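You operate a simulated robot arm through the tools that you are given. There is no shell and no other tool.

You run a simulated robot arm. Do the job below in one go: nothing can be reset, and whatever is moved stays where it is left.

TASK
Sweep the spilt leaf into the black tray, knead the leaf, then loosen it.
Fine: purple whisk, orange kneading pad, purple paddle; put all three back; the leaf ends rolled, with no clumps.

It is judged by the outcome, as a careful person would: the job done as asked, and still so three seconds after it is handed in. It fails if anything else is knocked over, pushed out of place, dropped, spilled or broken.

THE ROBOT
A 6-joint arm with a two-finger gripper, fixed in place. Base frame: the origin is on the floor under the middle of its stand, x ahead of it, y to its left, z up. Readings come in m, degrees, newtons and seconds.
It reaches about 1.417 m from its shoulder. Its first joint turns from -166.0 to 166.0 degrees. Payload 3.43 kg.
Tool frame: the origin (TCP) lies between the finger pads and is the grasp point; the fingertips stand 0.02 m ahead of it; z points along the fingers, y is the line along which they close. The gripper opens to 0.19 m; its body begins 0.248 m behind the TCP.
Orientation is told as [roll, pitch, yaw] about the base's x, y, z axes, in that order, counted from this pose: with the fingers straight down and closing along the base's y, the tool's x points along the base's -x, its y along +y and its z along -z.

THE INTERFACE
- The arm moves only by the tool drive_tool. Its argument "steps" is a list of rows, each an object of numbers (a shift or turn left out is 0, a gripper value left out holds the last): "wx", "wy", "wz": the turn, a rotation vector about the tool's x, y, z in units of 120 degrees (1.0 is 120 degrees); "x", "y", "z": the shift along the tool's x, y, z in units of 400 mm (1.0 is 400 mm); "claw": the gripper command, from -1 (fully open) to 1 (shut), values between in proportion. In form: [{"wx": .., "wy": .., "wz": .., "x": .., "y": .., "z": .., "claw": ..}, ...]. A call has 1 to 20 rows; each row is the pose to reach, as a shift and turn from the pose commanded when the call began, along the tool's axes at that moment. A call with a number of a shift or a turn outside -1 to 1 is refused whole. Each row takes 0.2 s and may step no farther than 0.05 m and 8.6 degrees from the row before; otherwise, or with a gripper value out of range, the whole call is refused. Where a pose cannot be reached the arm comes as near as it can. A force on the tool above 40 N (or 10 N above the force at the start of the call, whichever is more), or a blocked arm, ends the call early, and 0.2 s more pass. Each finger travels about 0.153 m/s and halts on what it meets, pressing with about 36 N; the grip force reading is that of the motor and also rises with nothing between the fingers. The clock runs only during rows and for 0.2 s after the last one: add rows that repeat a pose to give the fingers time. The reply holds the time, the measured pose of the TCP, the force on the tool along the base axes, the opening and the grip force, in the units named above and with some noise, with the torque about the TCP (base axes, N m) and any sound that the robot's microphone picked up.
- Cameras (640 x 400 px; columns grow to the right, rows downward): "scene" is fixed at [0.0525, -0.6482, 1.6759]; the picture's right is [0.33, -0.95, 0.00], its down [-0.63, -0.22, -0.74] and it looks along [0.70, 0.24, -0.67] (base axes); focal length 341 px, centre (320, 200). "wrist" rides on the gripper at [0.07, -0.008, -0.288] in the tool frame; the picture's right is [0.12, 0.99, 0.00], its down [-0.96, 0.12, -0.25] and it looks along [-0.25, 0.03, 0.97] (tool axes); focal length 261 px, centre (320, 200). There is no depth. A picture from a camera that has moved, and an enlarged one, comes with that camera's place and axes in the base frame and with its lens. The place of the scene camera against the robot may be out by one fixed shift of up to 0.012 m in any direction.
- camera(camera): a new picture of that camera. No time passes.
- lift_body(by): moves the trunk up (or, below 0, down) by that many m; the arm rides with it, the base frame stays. It gives what a move gives, with no picture.
- inspect(camera, box): a new picture of the part [left, top, right, bottom] of that camera's present view, enlarged. No time passes.
- job_done(): hands the job in; it is judged then, once.

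Nothing tells you positions but the pictures and the camera data. Unless the task says otherwise, let go and move clear before handing in.

The tools are called after ">>>" as a command line: name --argument value ..., lists and objects as JSON in quotes. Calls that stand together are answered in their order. drive_tool: Moves the arm, as the interface text tells. Its arguments: {"type":"object","properties":{"steps":{"type":"array","items":{"type":"object","properties":{"wx":{"type":"number"},"wy":{"type":"number"},"wz":{"type":"number"},"x":{"type":"number"},"y":{"type":"number"},"z":{"type":"number"},"claw":{"type":"number"}}}}},"required":["steps"]} The other tools are called the same way: lift_body (by) moves the trunk up or down; camera (camera) takes a picture; inspect (camera, box) takes an enlarged picture of a part of a camera's view; job_done () hands the job in.

At the start:

```text
time: 0.0
tcp_pos: [0.5574, 0.1319, 1.2368]
orientation: [-0.1, -0.1, -0.1]
contact_force: [0.6, -0.2, -0.2]
wrist_torque: [0.04, -0.01, -0.02]
width: 0.1899
gripper_force: 0.0
trunk travel left (down, up): [-0.275, 0.165]
```

scene: 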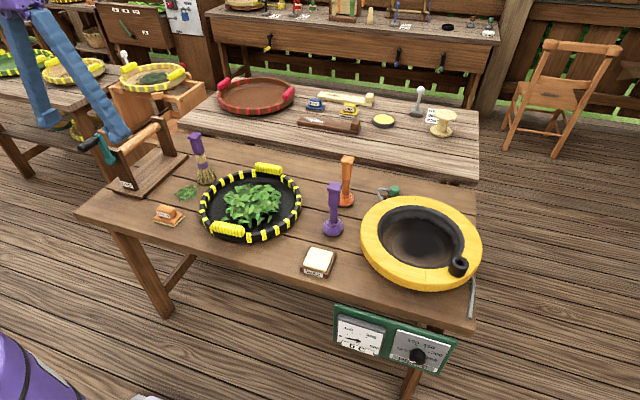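
wrist: 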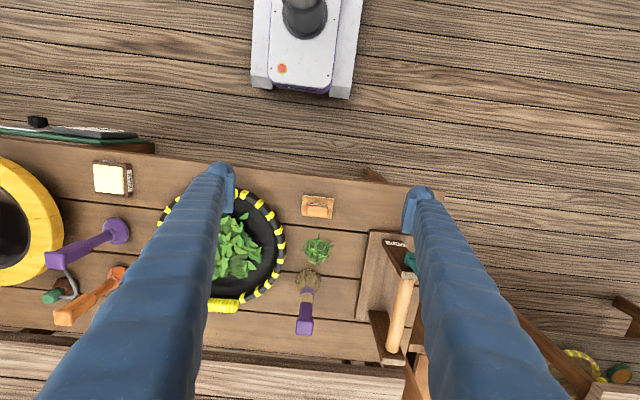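

I see a table with a black tray of green leaf, a small spilt leaf pile beside it, a purple whisk standing, a purple tool and an orange tool, a yellow wok and a white pad. I'll look closer before moving.

>>> inspect --camera "scene" --box '[140, 120, 320, 260]'

>>> inspect --camera "scene" --box '[280, 130, 500, 300]'

>>> inspect --camera "scene" --box '[320, 290, 480, 390]'

>>> inspect --camera "scene" --box '[60, 60, 220, 200]'

>>> inspect --camera "scene" --box '[200, 60, 480, 170]'

>>> inspect --camera "wrist" --box '[0, 100, 420, 370]'

```text
2.86 times, centred on (230, 190) of scene
camera zoom: at [0.0525, -0.6482, 1.6759], right [0.33, -0.95, 0.0], down [-0.63, -0.22, -0.74], along [0.7, 0.24, -0.67], focal length 973 px, centre (577, 229)
```

zoom: 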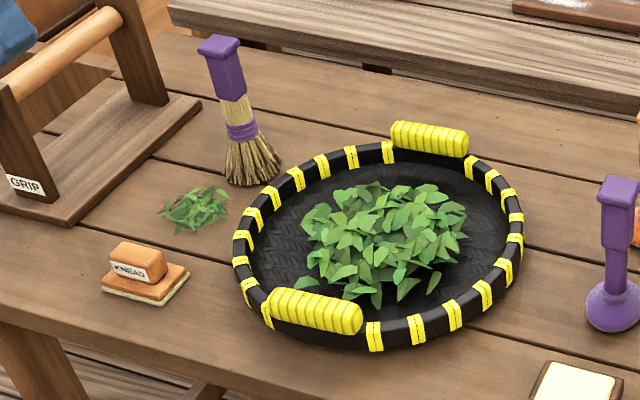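

```text
2.35 times, centred on (390, 215) of scene
camera zoom: at [0.0525, -0.6482, 1.6759], right [0.33, -0.95, 0.0], down [-0.63, -0.22, -0.74], along [0.7, 0.24, -0.67], focal length 801 px, centre (155, 165)
```

zoom: 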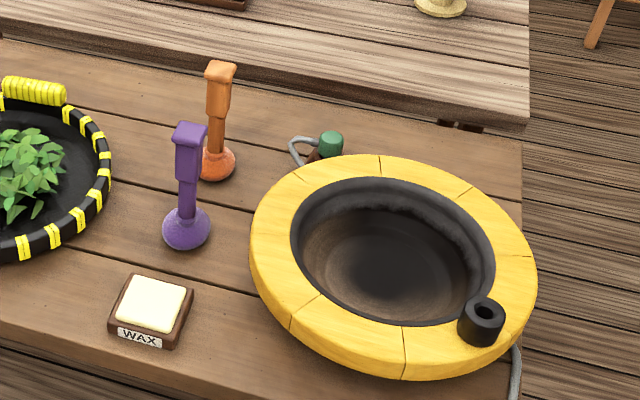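

```text
4.00 times, centred on (400, 340) of scene
camera zoom: at [0.0525, -0.6482, 1.6759], right [0.33, -0.95, 0.0], down [-0.63, -0.22, -0.74], along [0.7, 0.24, -0.67], focal length 1362 px, centre (0, -360)
```

zoom: 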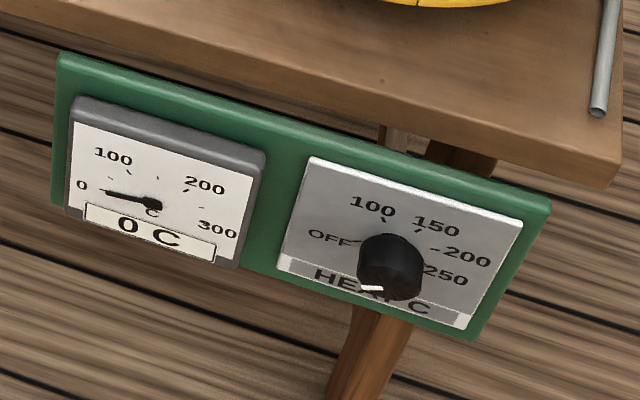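

```text
2.86 times, centred on (140, 130) of scene
camera zoom: at [0.0525, -0.6482, 1.6759], right [0.33, -0.95, 0.0], down [-0.63, -0.22, -0.74], along [0.7, 0.24, -0.67], focal length 973 px, centre (834, 400)
```

zoom: 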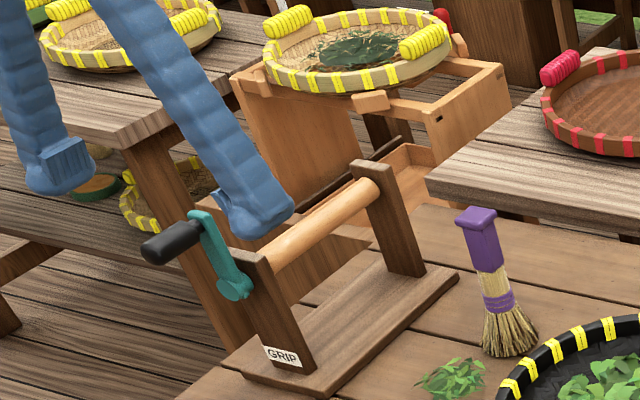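

```text
2.29 times, centred on (340, 115) of scene
camera zoom: at [0.0525, -0.6482, 1.6759], right [0.33, -0.95, 0.0], down [-0.63, -0.22, -0.74], along [0.7, 0.24, -0.67], focal length 778 px, centre (274, 394)
```

zoom: 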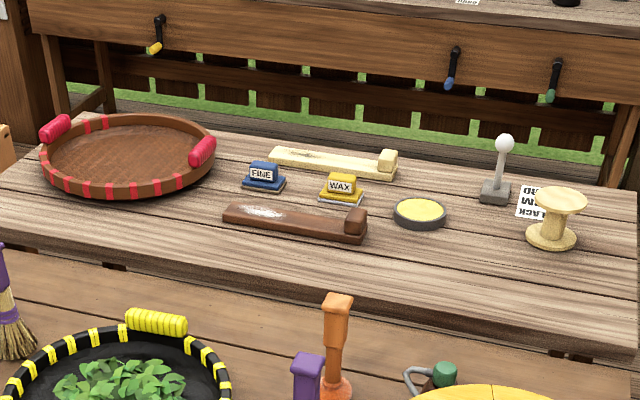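

```text
1.48 times, centred on (210, 235) of wrist
camera zoom: at [0.4882, 0.1246, 1.5247], right [-0.12, 0.99, 0.0], down [0.96, 0.12, 0.25], along [0.25, 0.03, -0.97], focal length 386 px, centre (483, 148)
```

zoom: 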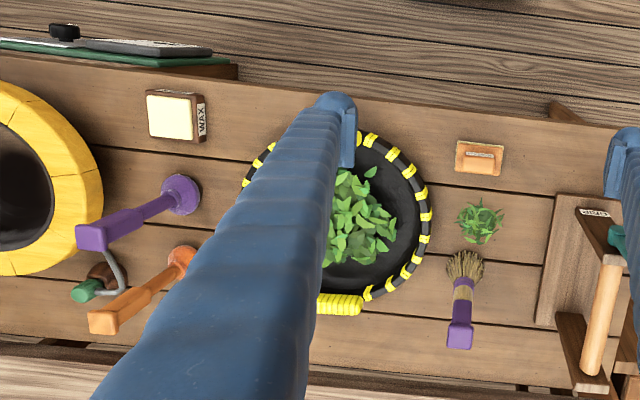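

The table top seems to be at about z≈0.80. The tray is near (0.83, -0.12), the spill near (0.83, 0.16), and the whisk stands near (0.93, 0.14). I'll move the wrist camera over the work area for better measurements.

>>> drive_tool --steps '[{"x": -0.1, "y": -0.01, "z": -0.02}, {"x": -0.2, "y": -0.02, "z": -0.04}, {"x": -0.3, "y": -0.03, "z": -0.06}, {"x": -0.4, "y": -0.03, "z": -0.08}, {"x": -0.4, "y": -0.03, "z": -0.08}]'

>>> camera --camera "wrist"

>>> camera --camera "scene"

```text
time: 1.2
tcp_pos: [0.7162, 0.1197, 1.2683]
orientation: [0.0, 0.0, 0.0]
contact_force: [-0.3, -0.5, 0.5]
wrist_torque: [-0.03, -0.09, 0.0]
width: 0.19
gripper_force: 0.0
trunk travel left (down, up): [-0.275, 0.165]
```

```text
taken
camera wrist: at [0.6476, 0.1127, 1.5569], right [-0.12, 0.99, 0.0], down [0.96, 0.12, 0.25], along [0.25, 0.03, -0.97], focal length 261 px, centre (320, 200)
```

wrist: 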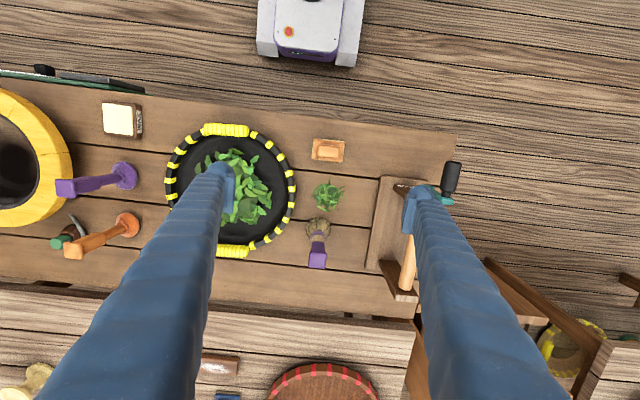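

```text
taken
```

scene: 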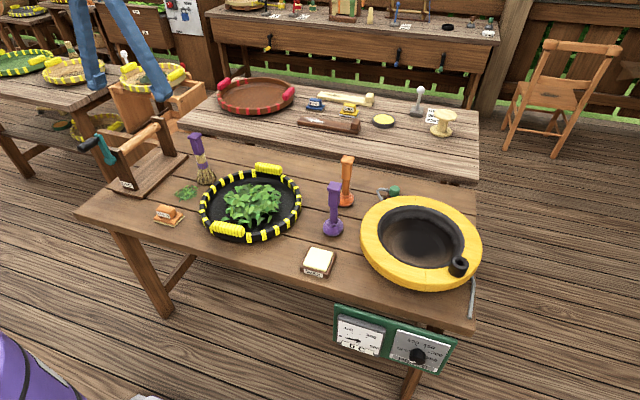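

Now the whole table is in view. I'll enlarge each object to measure its position.

>>> inspect --camera "wrist" --box '[260, 120, 420, 280]'

>>> inspect --camera "wrist" --box '[40, 90, 320, 270]'

```text
2.50 times, centred on (340, 200) of wrist
camera zoom: at [0.6476, 0.1127, 1.5569], right [-0.12, 0.99, 0.0], down [0.96, 0.12, 0.25], along [0.25, 0.03, -0.97], focal length 652 px, centre (270, 200)
```

zoom: 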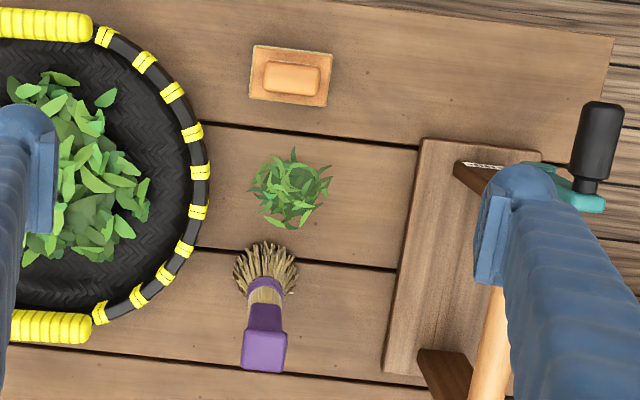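

```text
2.22 times, centred on (180, 180) of wrist
camera zoom: at [0.6476, 0.1127, 1.5569], right [-0.12, 0.99, 0.0], down [0.96, 0.12, 0.25], along [0.25, 0.03, -0.97], focal length 579 px, centre (631, 244)
```

zoom: 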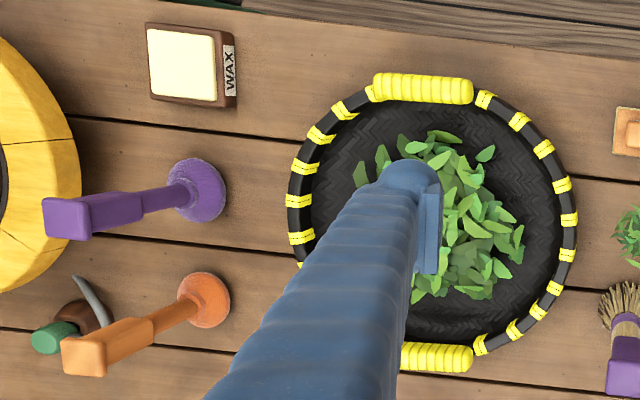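

Estimates so far: the whisk stands upright at about (0.921, 0.141) with its top near z 1.035. The purple paddle is at about (0.83, -0.41) and the KNEAD pad at about (0.69, 0.14). Next I'll go above the whisk with the fingers partly open and check the alignment.

>>> drive_tool --steps '[{"x": -0.085, "y": 0.009, "z": 0.03, "claw": -0.2}, {"x": -0.17, "y": 0.018, "z": 0.06}, {"x": -0.255, "y": 0.027, "z": 0.1}, {"x": -0.34, "y": 0.036, "z": 0.15}, {"x": -0.425, "y": 0.045, "z": 0.2}, {"x": -0.51, "y": 0.054, "z": 0.25}, {"x": -0.51, "y": 0.054, "z": 0.25}]'

>>> camera --camera "wrist"

>>> inspect --camera "scene" --box '[100, 60, 300, 240]'

```text
time: 2.8
tcp_pos: [0.9209, 0.1424, 1.1697]
orientation: [0.0, 0.0, 0.0]
contact_force: [0.1, 0.1, 1.3]
wrist_torque: [-0.02, -0.05, -0.01]
width: 0.1141
gripper_force: 0.0
trunk travel left (down, up): [-0.275, 0.165]
```

```text
taken
camera wrist: at [0.853, 0.1344, 1.4577], right [-0.12, 0.99, 0.0], down [0.96, 0.12, 0.25], along [0.25, 0.03, -0.97], focal length 261 px, centre (320, 200)
```

wrist: 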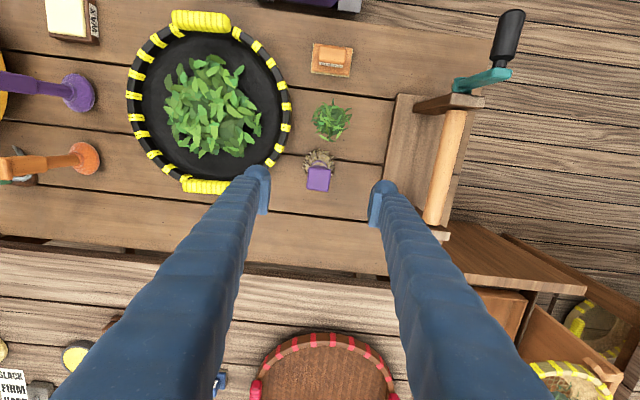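

```text
2.22 times, centred on (200, 150) of scene
camera zoom: at [0.0525, -0.6482, 1.6759], right [0.33, -0.95, 0.0], down [-0.63, -0.22, -0.74], along [0.7, 0.24, -0.67], focal length 757 px, centre (587, 311)
```

zoom: 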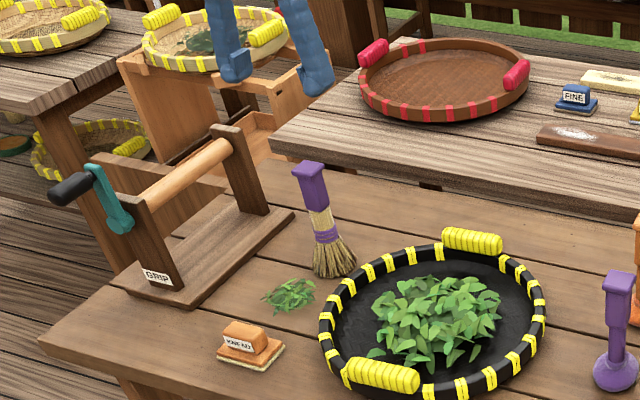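

The whisk top lies nearly on the gripper axis. I'll enlarge it to refine the estimate.

>>> inspect --camera "wrist" --box '[280, 130, 360, 210]'

>>> inspect --camera "wrist" --box '[110, 0, 360, 200]'

```text
5.00 times, centred on (320, 170) of wrist
camera zoom: at [0.853, 0.1344, 1.4577], right [-0.12, 0.99, 0.0], down [0.96, 0.12, 0.25], along [0.25, 0.03, -0.97], focal length 1303 px, centre (320, 350)
```

zoom: 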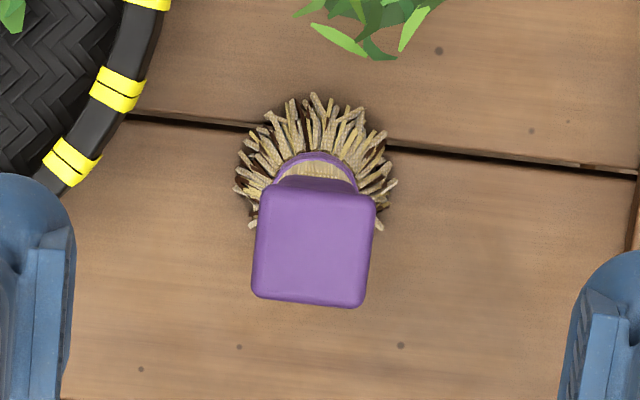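

```text
2.00 times, centred on (235, 100) of wrist
camera zoom: at [0.853, 0.1344, 1.4577], right [-0.12, 0.99, 0.0], down [0.96, 0.12, 0.25], along [0.25, 0.03, -0.97], focal length 521 px, centre (490, 400)
```

zoom: 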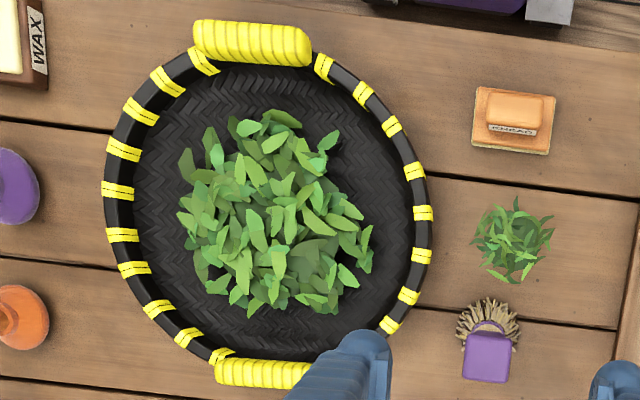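

The whisk handle centre is at about (0.929, 0.141), top z≈1.02, about 36 mm square. I'll descend around it and stop before closing to check.

>>> drive_tool --steps '[{"x": -0.02, "z": 0.08}, {"x": -0.02, "z": 0.17}, {"x": -0.02, "z": 0.26}, {"x": -0.02, "z": 0.35}, {"x": -0.02, "z": 0.42}, {"x": -0.02, "z": 0.485}, {"x": -0.02, "z": 0.485}]'

>>> camera --camera "wrist"

>>> inspect --camera "scene" --box '[120, 80, 280, 220]'

```text
time: 4.4
tcp_pos: [0.9289, 0.1422, 0.9758]
orientation: [0.0, 0.0, 0.0]
contact_force: [0.3, 1.2, 0.4]
wrist_torque: [-0.01, 0.0, 0.01]
width: 0.1141
gripper_force: 0.0
trunk travel left (down, up): [-0.275, 0.165]
```

```text
taken
camera wrist: at [0.8607, 0.1355, 1.263], right [-0.12, 0.99, 0.0], down [0.96, 0.12, 0.25], along [0.25, 0.03, -0.97], focal length 261 px, centre (320, 200)
```

wrist: 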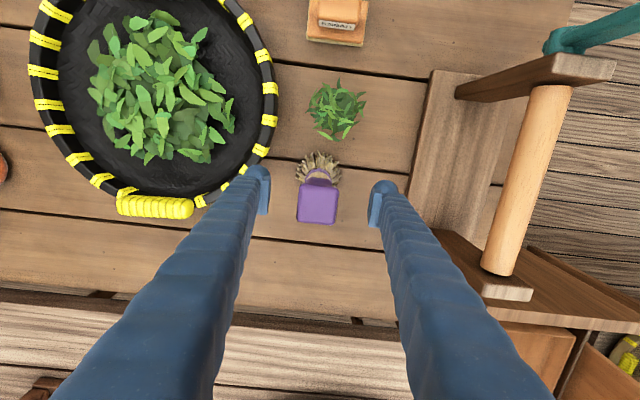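

```text
2.86 times, centred on (200, 150) of scene
camera zoom: at [0.0525, -0.6482, 1.6759], right [0.33, -0.95, 0.0], down [-0.63, -0.22, -0.74], along [0.7, 0.24, -0.67], focal length 973 px, centre (663, 343)
```

zoom: 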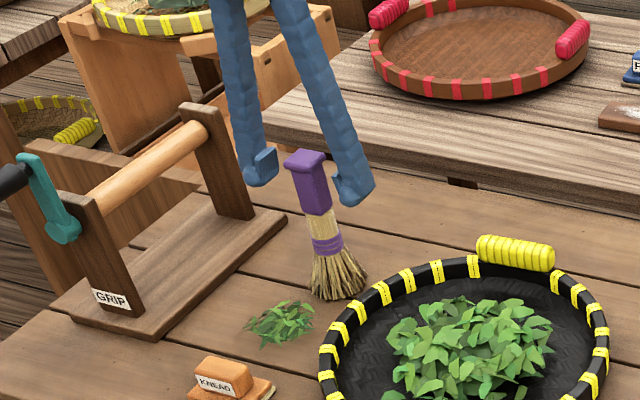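

The fingers straddle the purple handle and are centred on it, so I'll close the grip.

>>> drive_tool --steps '[{"claw": 0.3}, {"claw": 0.6}, {"claw": 1}, {"claw": 1}, {"claw": 1}]'

>>> inspect --camera "scene" --box '[120, 80, 280, 220]'

>>> inspect --camera "wrist" --box '[220, 60, 420, 240]'

```text
time: 5.6
tcp_pos: [0.9291, 0.1427, 0.9742]
orientation: [0.0, 0.0, 0.0]
contact_force: [1.0, -0.8, 1.9]
wrist_torque: [0.06, 0.04, 0.03]
width: 0.0383
gripper_force: 36.9
trunk travel left (down, up): [-0.275, 0.165]
```

```text
2.86 times, centred on (200, 150) of scene
camera zoom: at [0.0525, -0.6482, 1.6759], right [0.33, -0.95, 0.0], down [-0.63, -0.22, -0.74], along [0.7, 0.24, -0.67], focal length 973 px, centre (663, 343)
```

zoom: 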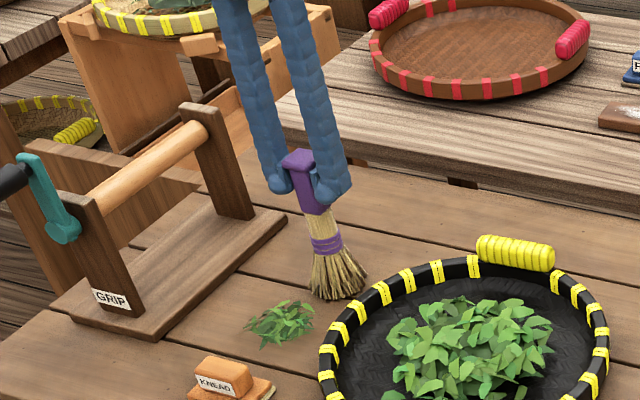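

```text
2.22 times, centred on (320, 150) of wrist
camera zoom: at [0.8609, 0.1354, 1.2629], right [-0.12, 0.99, 0.0], down [0.96, 0.12, 0.25], along [0.24, 0.03, -0.97], focal length 579 px, centre (320, 311)
```

zoom: 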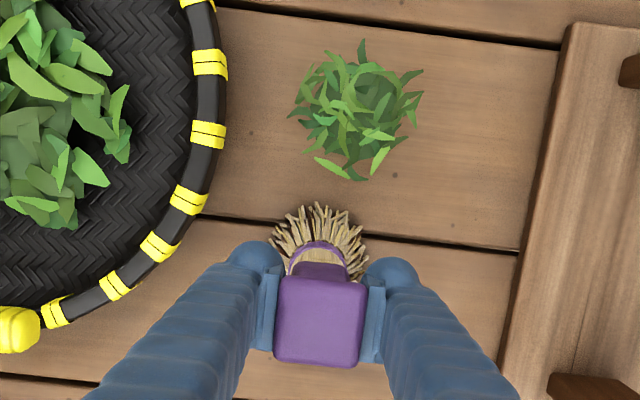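

The whisk is held at width 38 mm; its home is TCP (0.929, 0.1415, 0.975). I'll lift it and carry it over to the far (+y) side of the spill, next to the GRIP stand's base plate but clear of it.

>>> drive_tool --steps '[{"z": -0.05, "claw": 1}, {"z": -0.12}, {"z": -0.2}, {"x": 0.06, "y": 0.06, "z": -0.2}, {"x": 0.13, "y": 0.13, "z": -0.2}, {"x": 0.2, "y": 0.2, "z": -0.2}, {"x": 0.26, "y": 0.25, "z": -0.2}, {"x": 0.26, "y": 0.25, "z": -0.2}]'

>>> inspect --camera "scene" --box '[100, 80, 300, 260]'

>>> inspect --camera "wrist" --box '[180, 60, 460, 260]'

```text
time: 7.4
tcp_pos: [0.8257, 0.2411, 1.0552]
orientation: [0.0, 0.1, 0.0]
contact_force: [0.4, 0.1, -1.6]
wrist_torque: [0.02, 0.02, -0.02]
width: 0.0381
gripper_force: 35.7
trunk travel left (down, up): [-0.275, 0.165]
```

```text
2.22 times, centred on (200, 170) of scene
camera zoom: at [0.0525, -0.6482, 1.6759], right [0.33, -0.95, 0.0], down [-0.63, -0.22, -0.74], along [0.7, 0.24, -0.67], focal length 757 px, centre (587, 267)
```

zoom: 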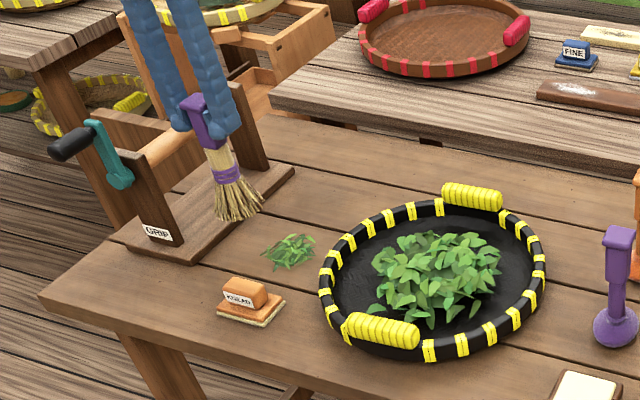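

```text
2.00 times, centred on (320, 160) of wrist
camera zoom: at [0.757, 0.2341, 1.3418], right [-0.12, 0.99, 0.0], down [0.96, 0.12, 0.25], along [0.24, 0.03, -0.97], focal length 521 px, centre (320, 280)
```

zoom: 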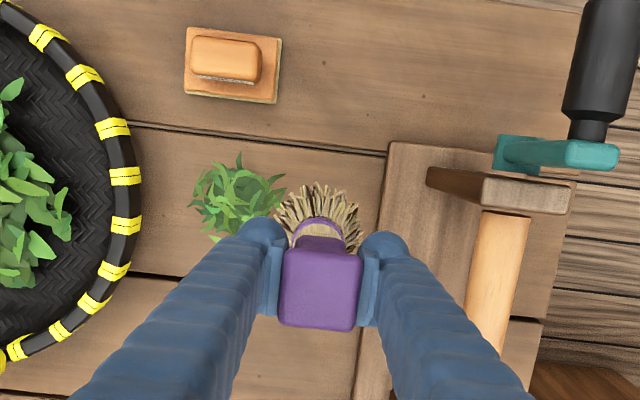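

The spill is about 0.10 m across, centred near (0.82, 0.158), and the plank edge is at y≈0.30. I'll shift slightly outward and lower the bristles to the table between the two.

>>> drive_tool --steps '[{"x": 0.012, "y": 0.034, "z": 0.0}, {"x": 0.012, "y": 0.034, "z": 0.08}, {"x": 0.012, "y": 0.034, "z": 0.15}, {"x": 0.012, "y": 0.034, "z": 0.198}, {"x": 0.012, "y": 0.034, "z": 0.198}]'

>>> inspect --camera "scene" --box '[100, 80, 300, 260]'

>>> inspect --camera "wrist" --box '[180, 60, 460, 260]'

```text
time: 8.6
tcp_pos: [0.8189, 0.2556, 0.9755]
orientation: [0.1, 0.1, 0.0]
contact_force: [-0.3, 0.5, -0.4]
wrist_torque: [0.01, 0.14, 0.03]
width: 0.0384
gripper_force: 36.2
trunk travel left (down, up): [-0.275, 0.165]
```

```text
2.22 times, centred on (200, 170) of scene
camera zoom: at [0.0525, -0.6482, 1.6759], right [0.33, -0.95, 0.0], down [-0.63, -0.22, -0.74], along [0.7, 0.24, -0.67], focal length 757 px, centre (587, 267)
```

zoom: 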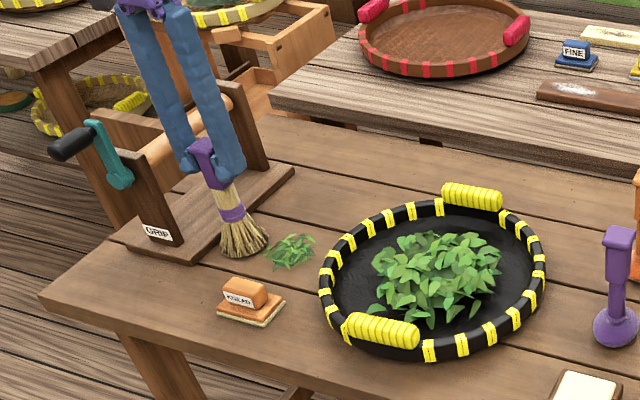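

```text
2.00 times, centred on (320, 160) of wrist
camera zoom: at [0.7519, 0.2478, 1.263], right [-0.12, 0.99, 0.0], down [0.96, 0.12, 0.25], along [0.24, 0.03, -0.97], focal length 521 px, centre (320, 280)
```

zoom: 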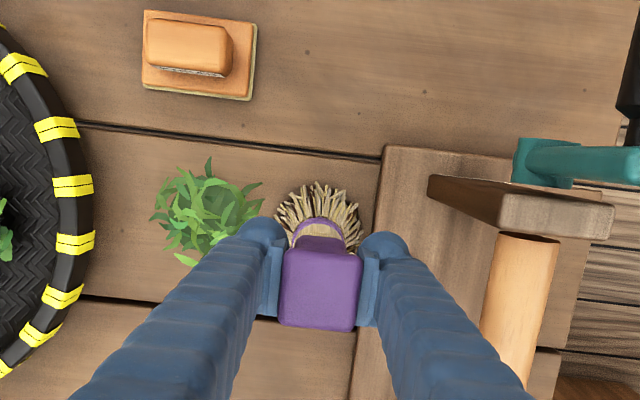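

The whisk is down on the table just behind the spill. I'll sweep slowly toward the tray in short steps and watch how the leaf moves.

>>> drive_tool --steps '[{"y": -0.04}, {"y": -0.08}, {"y": -0.12}, {"y": -0.16}, {"y": -0.2}, {"y": -0.2}]'

>>> inspect --camera "scene" --box '[100, 80, 300, 260]'

>>> inspect --camera "wrist" --box '[180, 60, 460, 260]'

```text
time: 10.0
tcp_pos: [0.8198, 0.1752, 0.9743]
orientation: [0.0, -0.1, 0.1]
contact_force: [-0.5, -0.4, -1.0]
wrist_torque: [-0.02, 0.02, -0.02]
width: 0.0381
gripper_force: 35.9
trunk travel left (down, up): [-0.275, 0.165]
```

```text
2.22 times, centred on (200, 170) of scene
camera zoom: at [0.0525, -0.6482, 1.6759], right [0.33, -0.95, 0.0], down [-0.63, -0.22, -0.74], along [0.7, 0.24, -0.67], focal length 757 px, centre (587, 267)
```

zoom: 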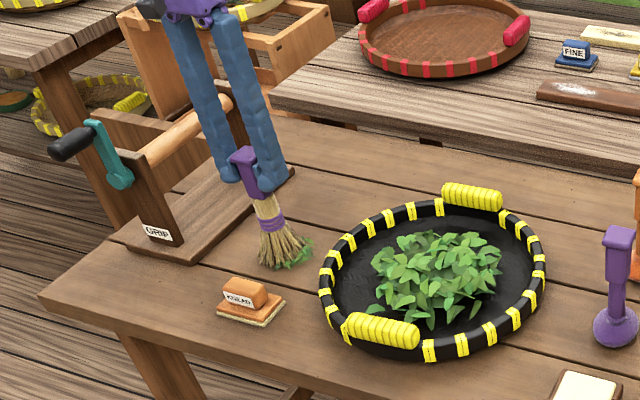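

```text
2.00 times, centred on (320, 160) of wrist
camera zoom: at [0.7512, 0.1677, 1.2635], right [-0.12, 0.99, 0.0], down [0.96, 0.12, 0.25], along [0.24, 0.03, -0.97], focal length 521 px, centre (320, 280)
```

zoom: 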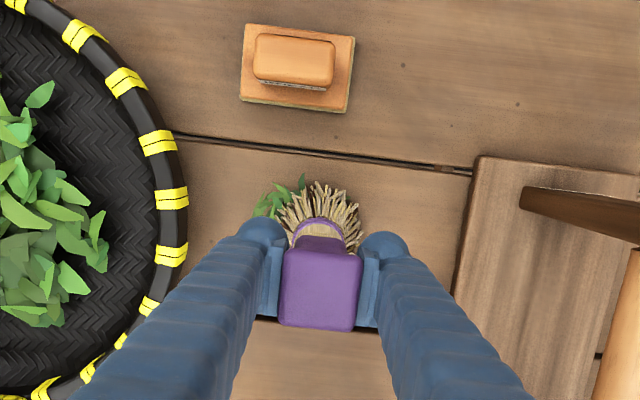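

The bristles are now in the spill, which hasn't clearly moved yet. I'll continue the stroke toward the tray rim.

>>> drive_tool --steps '[{"y": -0.03}, {"y": -0.06}, {"y": -0.09}, {"y": -0.12}, {"y": -0.15}, {"y": -0.15}]'

>>> inspect --camera "scene" --box '[100, 80, 300, 260]'

>>> inspect --camera "wrist" --box '[180, 60, 460, 260]'

```text
time: 11.4
tcp_pos: [0.8202, 0.1148, 0.9768]
orientation: [0.1, 0.1, 0.0]
contact_force: [0.4, 0.1, -0.5]
wrist_torque: [0.02, 0.0, -0.01]
width: 0.0384
gripper_force: 36.0
trunk travel left (down, up): [-0.275, 0.165]
```

```text
2.22 times, centred on (200, 170) of scene
camera zoom: at [0.0525, -0.6482, 1.6759], right [0.33, -0.95, 0.0], down [-0.63, -0.22, -0.74], along [0.7, 0.24, -0.67], focal length 757 px, centre (587, 267)
```

zoom: 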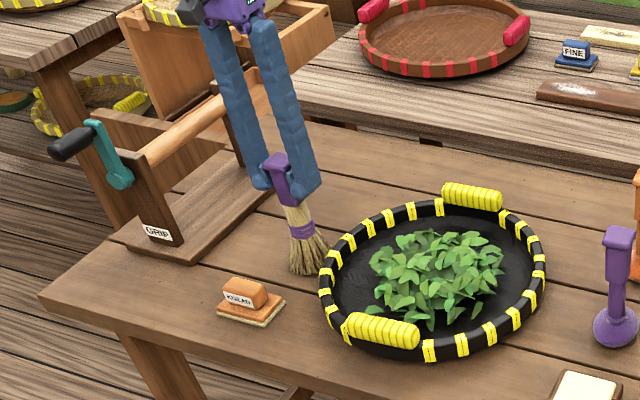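

```text
2.00 times, centred on (320, 160) of wrist
camera zoom: at [0.7516, 0.1074, 1.2637], right [-0.12, 0.99, 0.0], down [0.96, 0.12, 0.25], along [0.24, 0.03, -0.97], focal length 521 px, centre (320, 280)
```

zoom: 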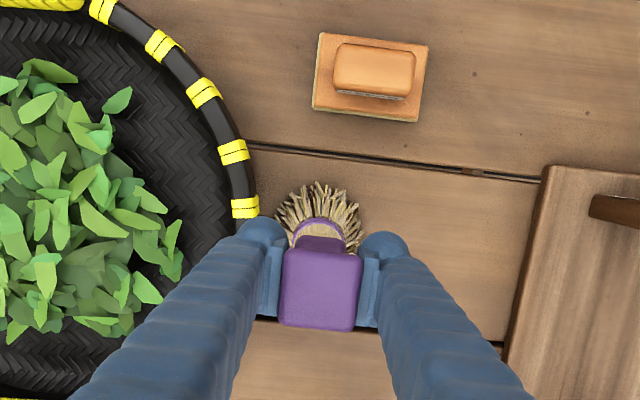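

The spill has gone from the table and the heap in the tray looks bigger. I'll lift straight up and check that no leaf is left behind.

>>> drive_tool --steps '[{"z": -0.1}, {"z": -0.2}, {"z": -0.2}]'

>>> inspect --camera "scene" --box '[100, 80, 300, 260]'

>>> camera --camera "wrist"

```text
time: 12.2
tcp_pos: [0.8216, 0.1138, 1.0552]
orientation: [0.0, 0.1, 0.1]
contact_force: [0.4, 0.6, -2.1]
wrist_torque: [0.0, 0.01, 0.04]
width: 0.038
gripper_force: 36.2
trunk travel left (down, up): [-0.275, 0.165]
```

```text
2.22 times, centred on (200, 170) of scene
camera zoom: at [0.0525, -0.6482, 1.6759], right [0.33, -0.95, 0.0], down [-0.63, -0.22, -0.74], along [0.7, 0.24, -0.67], focal length 757 px, centre (587, 267)
```

zoom: 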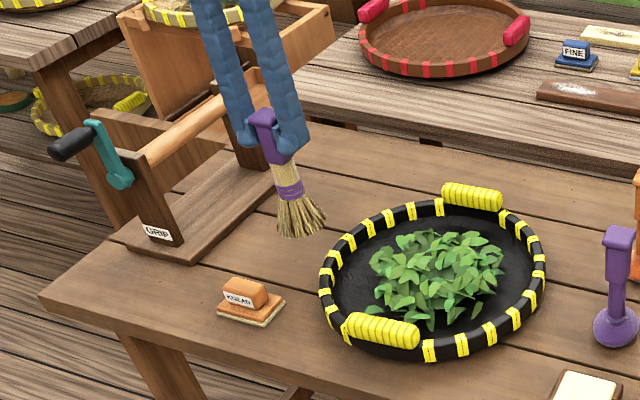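

```text
taken
camera wrist: at [0.7525, 0.1067, 1.3435], right [-0.12, 0.99, 0.0], down [0.96, 0.12, 0.25], along [0.24, 0.03, -0.97], focal length 261 px, centre (320, 200)
```

wrist: 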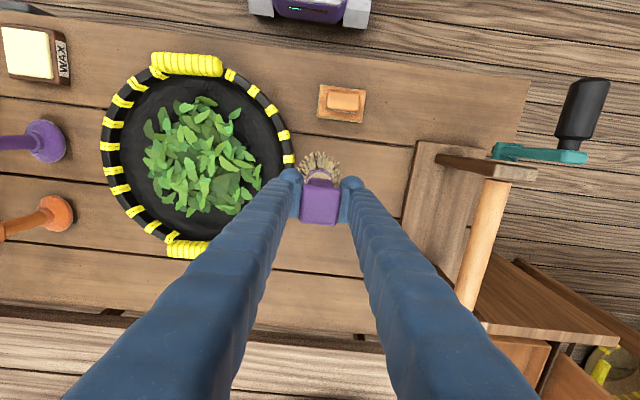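

The table is clean and all the spilt leaf is in the tray. Next I'll return the whisk to its home at (0.929, 0.1415).

>>> drive_tool --steps '[{"x": -0.09, "y": 0.022}, {"x": -0.18, "y": 0.044}, {"x": -0.272, "y": 0.066}, {"x": -0.272, "y": 0.066, "z": 0.08}, {"x": -0.272, "y": 0.066, "z": 0.15}, {"x": -0.272, "y": 0.066, "z": 0.19}, {"x": -0.272, "y": 0.066, "z": 0.201}, {"x": -0.272, "y": 0.066, "z": 0.201}]'

>>> inspect --camera "scene" --box '[120, 80, 280, 220]'

>>> inspect --camera "wrist" --box '[220, 60, 420, 240]'

```text
time: 14.0
tcp_pos: [0.9282, 0.142, 0.9752]
orientation: [0.0, 0.2, -0.1]
contact_force: [0.1, 0.2, -2.2]
wrist_torque: [0.01, 0.04, -0.01]
width: 0.0381
gripper_force: 36.5
trunk travel left (down, up): [-0.275, 0.165]
```

```text
2.86 times, centred on (200, 150) of scene
camera zoom: at [0.0525, -0.6482, 1.6759], right [0.33, -0.95, 0.0], down [-0.63, -0.22, -0.74], along [0.7, 0.24, -0.67], focal length 973 px, centre (663, 343)
```

zoom: 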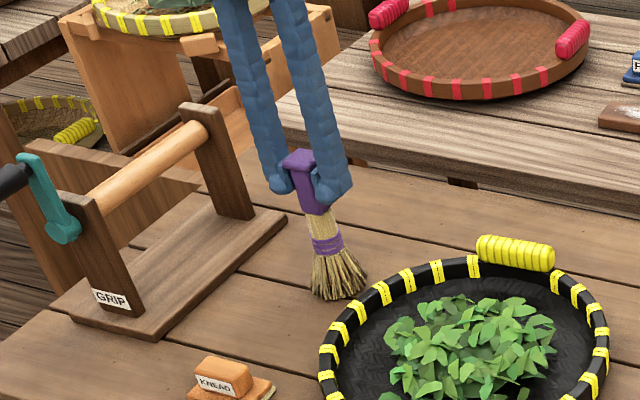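

```text
2.22 times, centred on (320, 150) of wrist
camera zoom: at [0.8608, 0.1344, 1.263], right [-0.12, 0.99, 0.0], down [0.96, 0.12, 0.25], along [0.24, 0.03, -0.97], focal length 579 px, centre (320, 311)
```

zoom: 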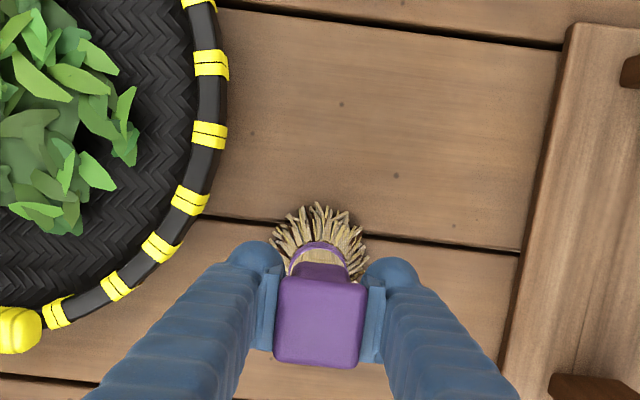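

It matches the original placement, but the reading suggests the whisk's weight still hangs on the gripper. I'll lower it a touch until it rests on the table.

>>> drive_tool --steps '[{"z": 0.0015}, {"z": 0.0025}, {"z": 0.0025}]'

```text
time: 14.8
tcp_pos: [0.9283, 0.1431, 0.9759]
orientation: [-0.1, 0.0, 0.0]
contact_force: [0.8, -1.1, 5.5]
wrist_torque: [0.02, -0.11, 0.0]
width: 0.0383
gripper_force: 36.2
trunk travel left (down, up): [-0.275, 0.165]
```

The whisk is resting on the table now. I'll open the fingers and then retreat upward.

>>> drive_tool --steps '[{"claw": 0.4}, {"claw": 0.1}, {"claw": -0.2}, {"claw": -0.2}, {"z": -0.06}, {"z": -0.15}, {"z": -0.25}, {"z": -0.35}, {"z": -0.45}, {"z": -0.45}]'

>>> inspect --camera "scene" --box '[120, 80, 280, 220]'

>>> camera --camera "wrist"

```text
time: 17.0
tcp_pos: [0.9296, 0.1405, 1.1547]
orientation: [0.0, 0.1, 0.0]
contact_force: [0.2, 0.3, -0.6]
wrist_torque: [-0.02, 0.0, 0.0]
width: 0.1137
gripper_force: 0.0
trunk travel left (down, up): [-0.275, 0.165]
```

```text
2.86 times, centred on (200, 150) of scene
camera zoom: at [0.0525, -0.6482, 1.6759], right [0.33, -0.95, 0.0], down [-0.63, -0.22, -0.74], along [0.7, 0.24, -0.67], focal length 973 px, centre (663, 343)
```

zoom: 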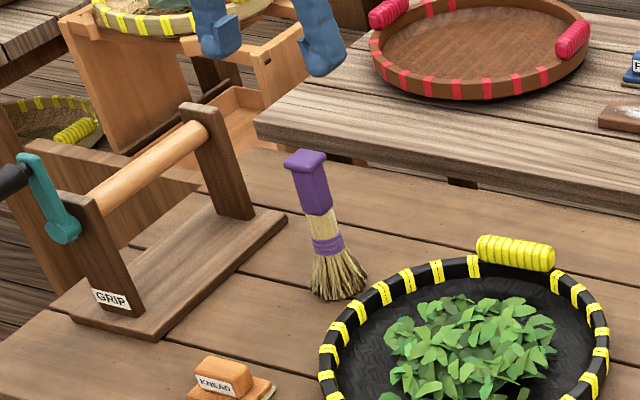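

```text
taken
camera wrist: at [0.8616, 0.1339, 1.4425], right [-0.12, 0.99, 0.0], down [0.96, 0.12, 0.25], along [0.24, 0.03, -0.97], focal length 261 px, centre (320, 200)
```

wrist: 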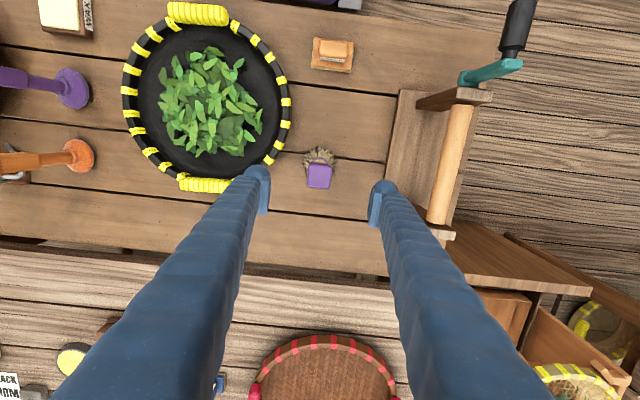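

The whisk is standing exactly where it was. The KNEAD pad's handle is at about (0.691, 0.140), roughly 63 × 33 mm with its top at z≈0.84, so I'll move above it for a close look.

>>> drive_tool --steps '[{"x": 0.1}, {"x": 0.2}, {"x": 0.3}, {"x": 0.4}, {"x": 0.5, "z": 0.06}, {"x": 0.596, "y": -0.004, "z": 0.12}, {"x": 0.596, "y": -0.004, "z": 0.22}, {"x": 0.596, "y": -0.004, "z": 0.32}, {"x": 0.596, "y": -0.004, "z": 0.42}, {"x": 0.596, "y": -0.004, "z": 0.5}, {"x": 0.596, "y": -0.004, "z": 0.5}]'

>>> camera --camera "wrist"

>>> inspect --camera "scene" --box '[120, 140, 240, 250]'

```text
time: 19.4
tcp_pos: [0.69, 0.1405, 0.9551]
orientation: [0.0, 0.0, 0.1]
contact_force: [-0.5, -0.4, -0.6]
wrist_torque: [0.01, 0.0, 0.03]
width: 0.1139
gripper_force: 0.1
trunk travel left (down, up): [-0.275, 0.165]
```

```text
taken
camera wrist: at [0.6217, 0.1324, 1.2425], right [-0.12, 0.99, 0.0], down [0.96, 0.12, 0.25], along [0.25, 0.03, -0.97], focal length 261 px, centre (320, 200)
```

wrist: 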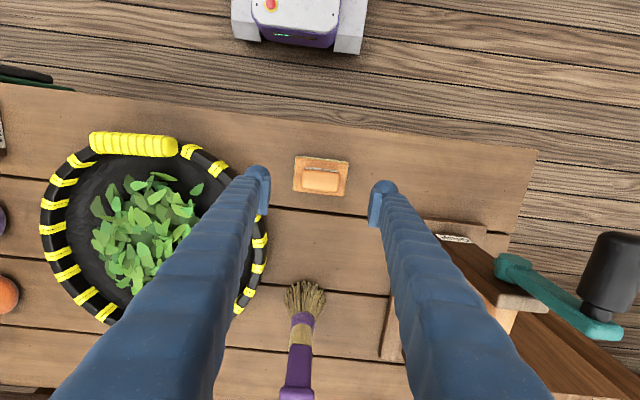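

```text
3.64 times, centred on (180, 195) of scene
camera zoom: at [0.0525, -0.6482, 1.6759], right [0.33, -0.95, 0.0], down [-0.63, -0.22, -0.74], along [0.7, 0.24, -0.67], focal length 1238 px, centre (829, 218)
```

zoom: 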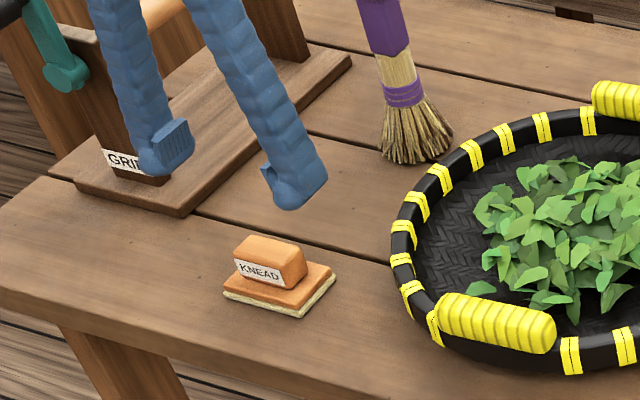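

I'll enlarge the pad between the fingers to fix the handle's position and height.

>>> inspect --camera "wrist" --box '[270, 130, 370, 220]'

```text
4.44 times, centred on (320, 175) of wrist
camera zoom: at [0.6217, 0.1324, 1.2425], right [-0.12, 0.99, 0.0], down [0.96, 0.12, 0.25], along [0.25, 0.03, -0.97], focal length 1158 px, centre (320, 311)
```

zoom: 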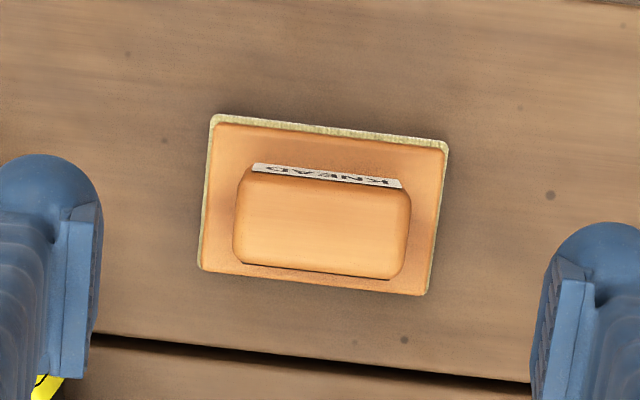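

The handle centre is (0.692, 0.140), its top at z≈0.85, and it's aligned with the base axes. I'll descend so the fingertips sit just above the pad's base plate.

>>> drive_tool --steps '[{"x": -0.004, "z": 0.09}, {"x": -0.004, "z": 0.17}, {"x": -0.004, "z": 0.23}, {"x": -0.004, "z": 0.26}, {"x": -0.004, "z": 0.278}, {"x": -0.004, "z": 0.278}]'

>>> inspect --camera "scene" --box '[120, 140, 240, 250]'

>>> inspect --camera "wrist" --box '[240, 130, 400, 250]'

```text
time: 20.8
tcp_pos: [0.6922, 0.1395, 0.8439]
orientation: [-0.1, -0.1, 0.1]
contact_force: [-0.6, 0.3, -0.3]
wrist_torque: [-0.02, 0.01, 0.04]
width: 0.1142
gripper_force: 0.1
trunk travel left (down, up): [-0.275, 0.165]
```

```text
3.64 times, centred on (180, 195) of scene
camera zoom: at [0.0525, -0.6482, 1.6759], right [0.33, -0.95, 0.0], down [-0.63, -0.22, -0.74], along [0.7, 0.24, -0.67], focal length 1238 px, centre (829, 218)
```

zoom: 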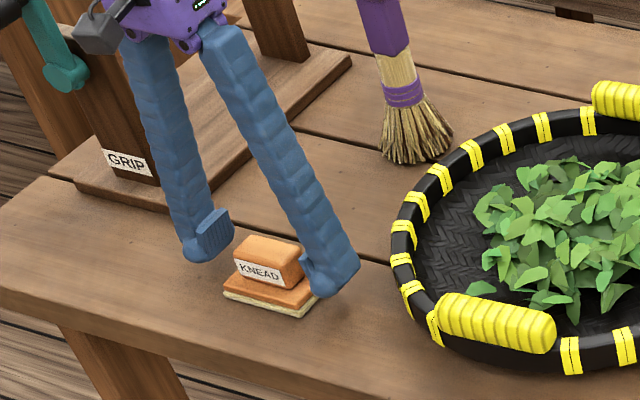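

```text
3.33 times, centred on (320, 190) of wrist
camera zoom: at [0.6237, 0.1327, 1.1309], right [-0.12, 0.99, 0.0], down [0.96, 0.12, 0.25], along [0.24, 0.03, -0.97], focal length 869 px, centre (320, 233)
```

zoom: 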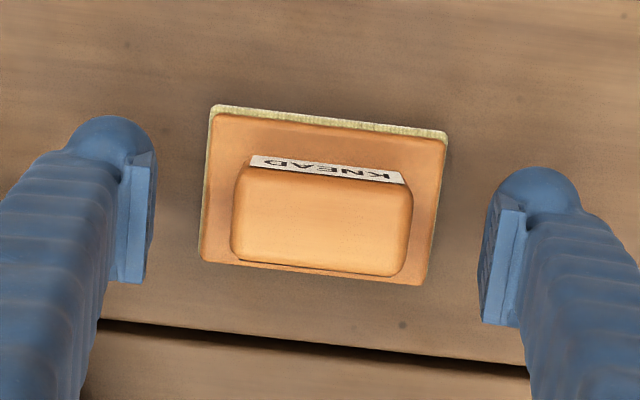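

The fingertips are level with the handle on both sides, so I'll close.

>>> drive_tool --steps '[{"claw": 0.2}, {"claw": 0.5}, {"claw": 1}, {"claw": 1}, {"claw": 1}]'

>>> inspect --camera "scene" --box '[120, 140, 240, 250]'

>>> inspect --camera "wrist" --box '[240, 130, 400, 250]'

```text
time: 22.0
tcp_pos: [0.6922, 0.1408, 0.8437]
orientation: [0.0, 0.1, 0.1]
contact_force: [0.0, 0.5, -1.1]
wrist_torque: [0.01, -0.07, -0.03]
width: 0.0588
gripper_force: 36.3
trunk travel left (down, up): [-0.275, 0.165]
```

```text
3.64 times, centred on (180, 195) of scene
camera zoom: at [0.0525, -0.6482, 1.6759], right [0.33, -0.95, 0.0], down [-0.63, -0.22, -0.74], along [0.7, 0.24, -0.67], focal length 1238 px, centre (829, 218)
```

zoom: 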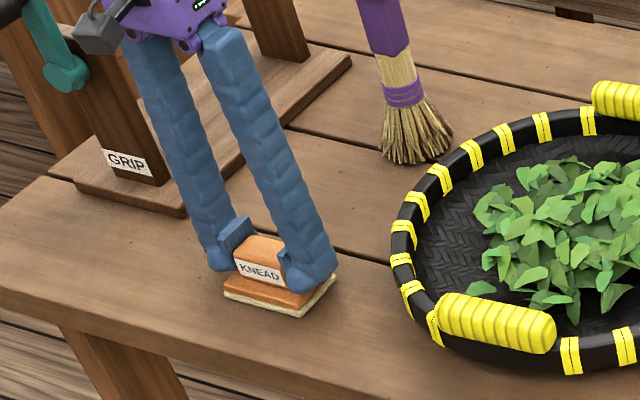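

```text
3.33 times, centred on (320, 190) of wrist
camera zoom: at [0.6237, 0.1327, 1.1309], right [-0.12, 0.99, 0.0], down [0.96, 0.12, 0.25], along [0.24, 0.03, -0.97], focal length 869 px, centre (320, 233)
```

zoom: 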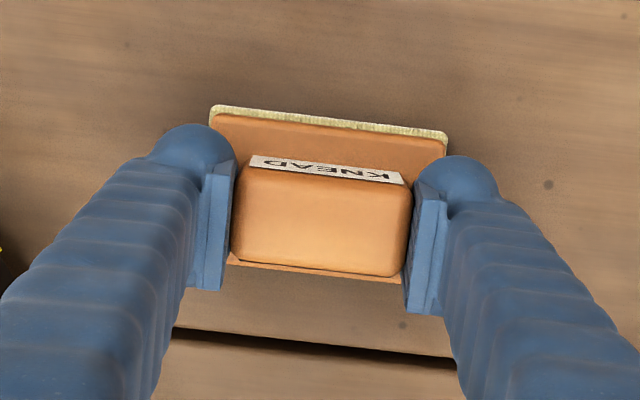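

The pad is held at width 59 mm; its home is TCP (0.6926, 0.140, 0.843). I'll lift it and carry it high over the tray to see the heap from above.

>>> drive_tool --steps '[{"z": -0.08}, {"z": -0.18}, {"z": -0.3}, {"z": -0.4}, {"x": -0.048, "y": -0.09, "z": -0.4}, {"x": -0.096, "y": -0.18, "z": -0.4}, {"x": -0.144, "y": -0.27, "z": -0.4}, {"x": -0.192, "y": -0.36, "z": -0.4}, {"x": -0.24, "y": -0.45, "z": -0.4}, {"x": -0.288, "y": -0.54, "z": -0.4}, {"x": -0.333, "y": -0.64, "z": -0.4}, {"x": -0.333, "y": -0.64, "z": -0.4}]'

>>> camera --camera "wrist"

>>> inspect --camera "scene" --box '[160, 120, 340, 250]'

```text
time: 24.6
tcp_pos: [0.8245, -0.116, 1.0022]
orientation: [0.0, -0.1, 0.1]
contact_force: [0.4, -1.0, -1.5]
wrist_torque: [0.13, -0.02, -0.02]
width: 0.0588
gripper_force: 36.2
trunk travel left (down, up): [-0.275, 0.165]
```

```text
taken
camera wrist: at [0.7565, -0.124, 1.2909], right [-0.12, 0.99, 0.0], down [0.96, 0.12, 0.25], along [0.25, 0.03, -0.97], focal length 261 px, centre (320, 200)
```

wrist: 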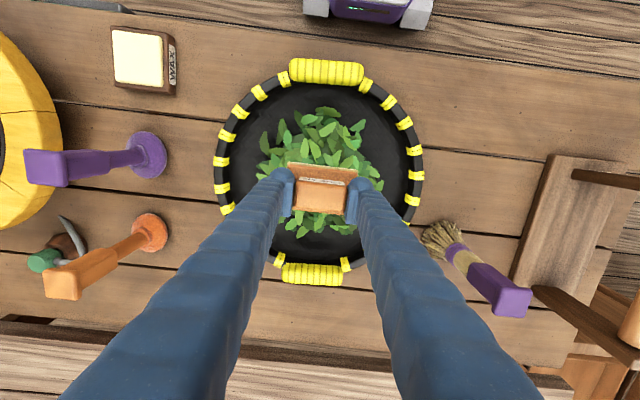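

```text
3.08 times, centred on (250, 185) of scene
camera zoom: at [0.0525, -0.6482, 1.6759], right [0.33, -0.95, 0.0], down [-0.63, -0.22, -0.74], along [0.7, 0.24, -0.67], focal length 1048 px, centre (535, 246)
```

zoom: 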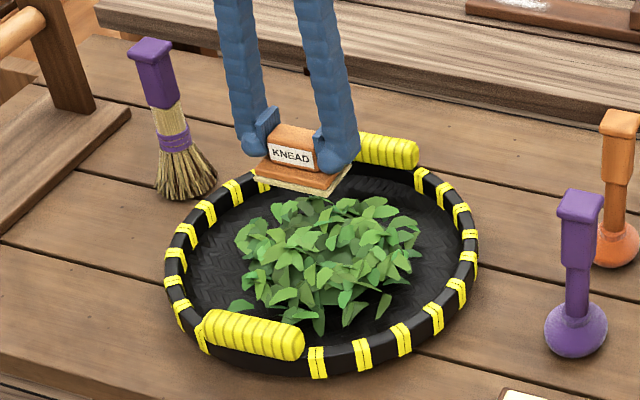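

The pad is over the heap, which is centred near (0.826, -0.113) with a radius of about 0.11. The tray is centred near (0.84, -0.117) with a radius of 0.18. I'll lower the pad gently into the leaf, watching the force.

>>> drive_tool --steps '[{"z": 0.1}, {"z": 0.2}, {"z": 0.27}, {"z": 0.3}, {"z": 0.32}, {"z": 0.33}, {"z": 0.33}]'

>>> inspect --camera "scene" --box '[160, 120, 340, 250]'

```text
time: 26.2
tcp_pos: [0.8253, -0.1157, 0.8702]
orientation: [0.0, 0.0, 0.0]
contact_force: [-0.2, 0.0, -1.2]
wrist_torque: [0.0, 0.0, 0.02]
width: 0.0585
gripper_force: 35.8
trunk travel left (down, up): [-0.275, 0.165]
```

```text
3.08 times, centred on (250, 185) of scene
camera zoom: at [0.0525, -0.6482, 1.6759], right [0.33, -0.95, 0.0], down [-0.63, -0.22, -0.74], along [0.7, 0.24, -0.67], focal length 1048 px, centre (535, 246)
```

zoom: 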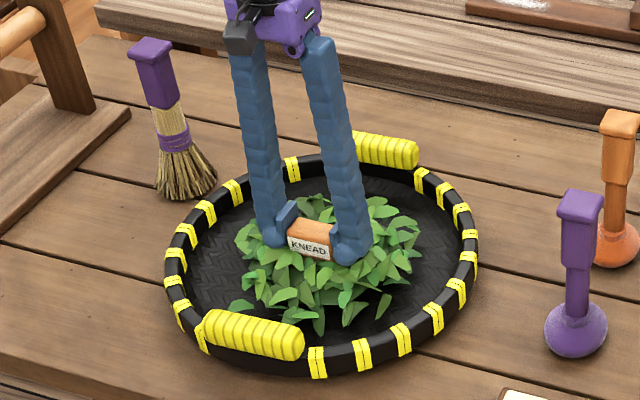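

The leaf offers no resistance yet. I'll go down in small increments to find the tray floor lightly.

>>> drive_tool --steps '[{"z": 0.01}, {"z": 0.02}, {"z": 0.02}]'

>>> drive_tool --steps '[{"z": 0.005}, {"z": 0.01}, {"z": 0.01}]'

```text
time: 27.0
tcp_pos: [0.8269, -0.1153, 0.8623]
orientation: [0.0, 0.1, -0.1]
contact_force: [0.5, 0.2, -1.1]
wrist_torque: [-0.02, -0.02, -0.04]
width: 0.0588
gripper_force: 36.0
trunk travel left (down, up): [-0.275, 0.165]
```

```text
time: 27.8
tcp_pos: [0.8252, -0.1167, 0.859]
orientation: [0.0, 0.1, 0.1]
contact_force: [0.0, -0.1, -1.3]
wrist_torque: [0.02, 0.04, -0.01]
width: 0.0589
gripper_force: 36.1
trunk travel left (down, up): [-0.275, 0.165]
```

>>> drive_tool --steps '[{"z": 0.004}, {"z": 0.0075}, {"z": 0.0075}]'

>>> drive_tool --steps '[{"z": 0.0035}, {"z": 0.005}, {"z": 0.005}]'

```text
time: 28.6
tcp_pos: [0.8263, -0.1152, 0.8559]
orientation: [0.1, 0.1, 0.1]
contact_force: [-0.1, -0.4, -0.8]
wrist_torque: [0.0, 0.01, 0.0]
width: 0.0586
gripper_force: 35.8
trunk travel left (down, up): [-0.275, 0.165]
```

```text
time: 29.4
tcp_pos: [0.8257, -0.1163, 0.854]
orientation: [0.1, 0.2, 0.1]
contact_force: [-0.2, -0.3, -0.8]
wrist_torque: [-0.01, -0.04, 0.0]
width: 0.0589
gripper_force: 36.2
trunk travel left (down, up): [-0.275, 0.165]
```

No contact yet at z=0.854, so I'll continue in 2 mm steps.

>>> drive_tool --steps '[{"z": 0.0025}, {"z": 0.005}, {"z": 0.005}]'

>>> drive_tool --steps '[{"z": 0.0025}, {"z": 0.005}, {"z": 0.005}]'

```text
time: 30.2
tcp_pos: [0.8251, -0.1171, 0.8515]
orientation: [0.0, 0.0, 0.1]
contact_force: [0.0, 1.1, -1.3]
wrist_torque: [0.02, 0.0, -0.03]
width: 0.0586
gripper_force: 35.0
trunk travel left (down, up): [-0.275, 0.165]
```

```text
time: 31.0
tcp_pos: [0.8255, -0.1148, 0.8502]
orientation: [0.0, 0.1, 0.0]
contact_force: [0.2, 0.1, -0.7]
wrist_torque: [-0.01, 0.0, 0.03]
width: 0.0584
gripper_force: 36.4
trunk travel left (down, up): [-0.275, 0.165]
```

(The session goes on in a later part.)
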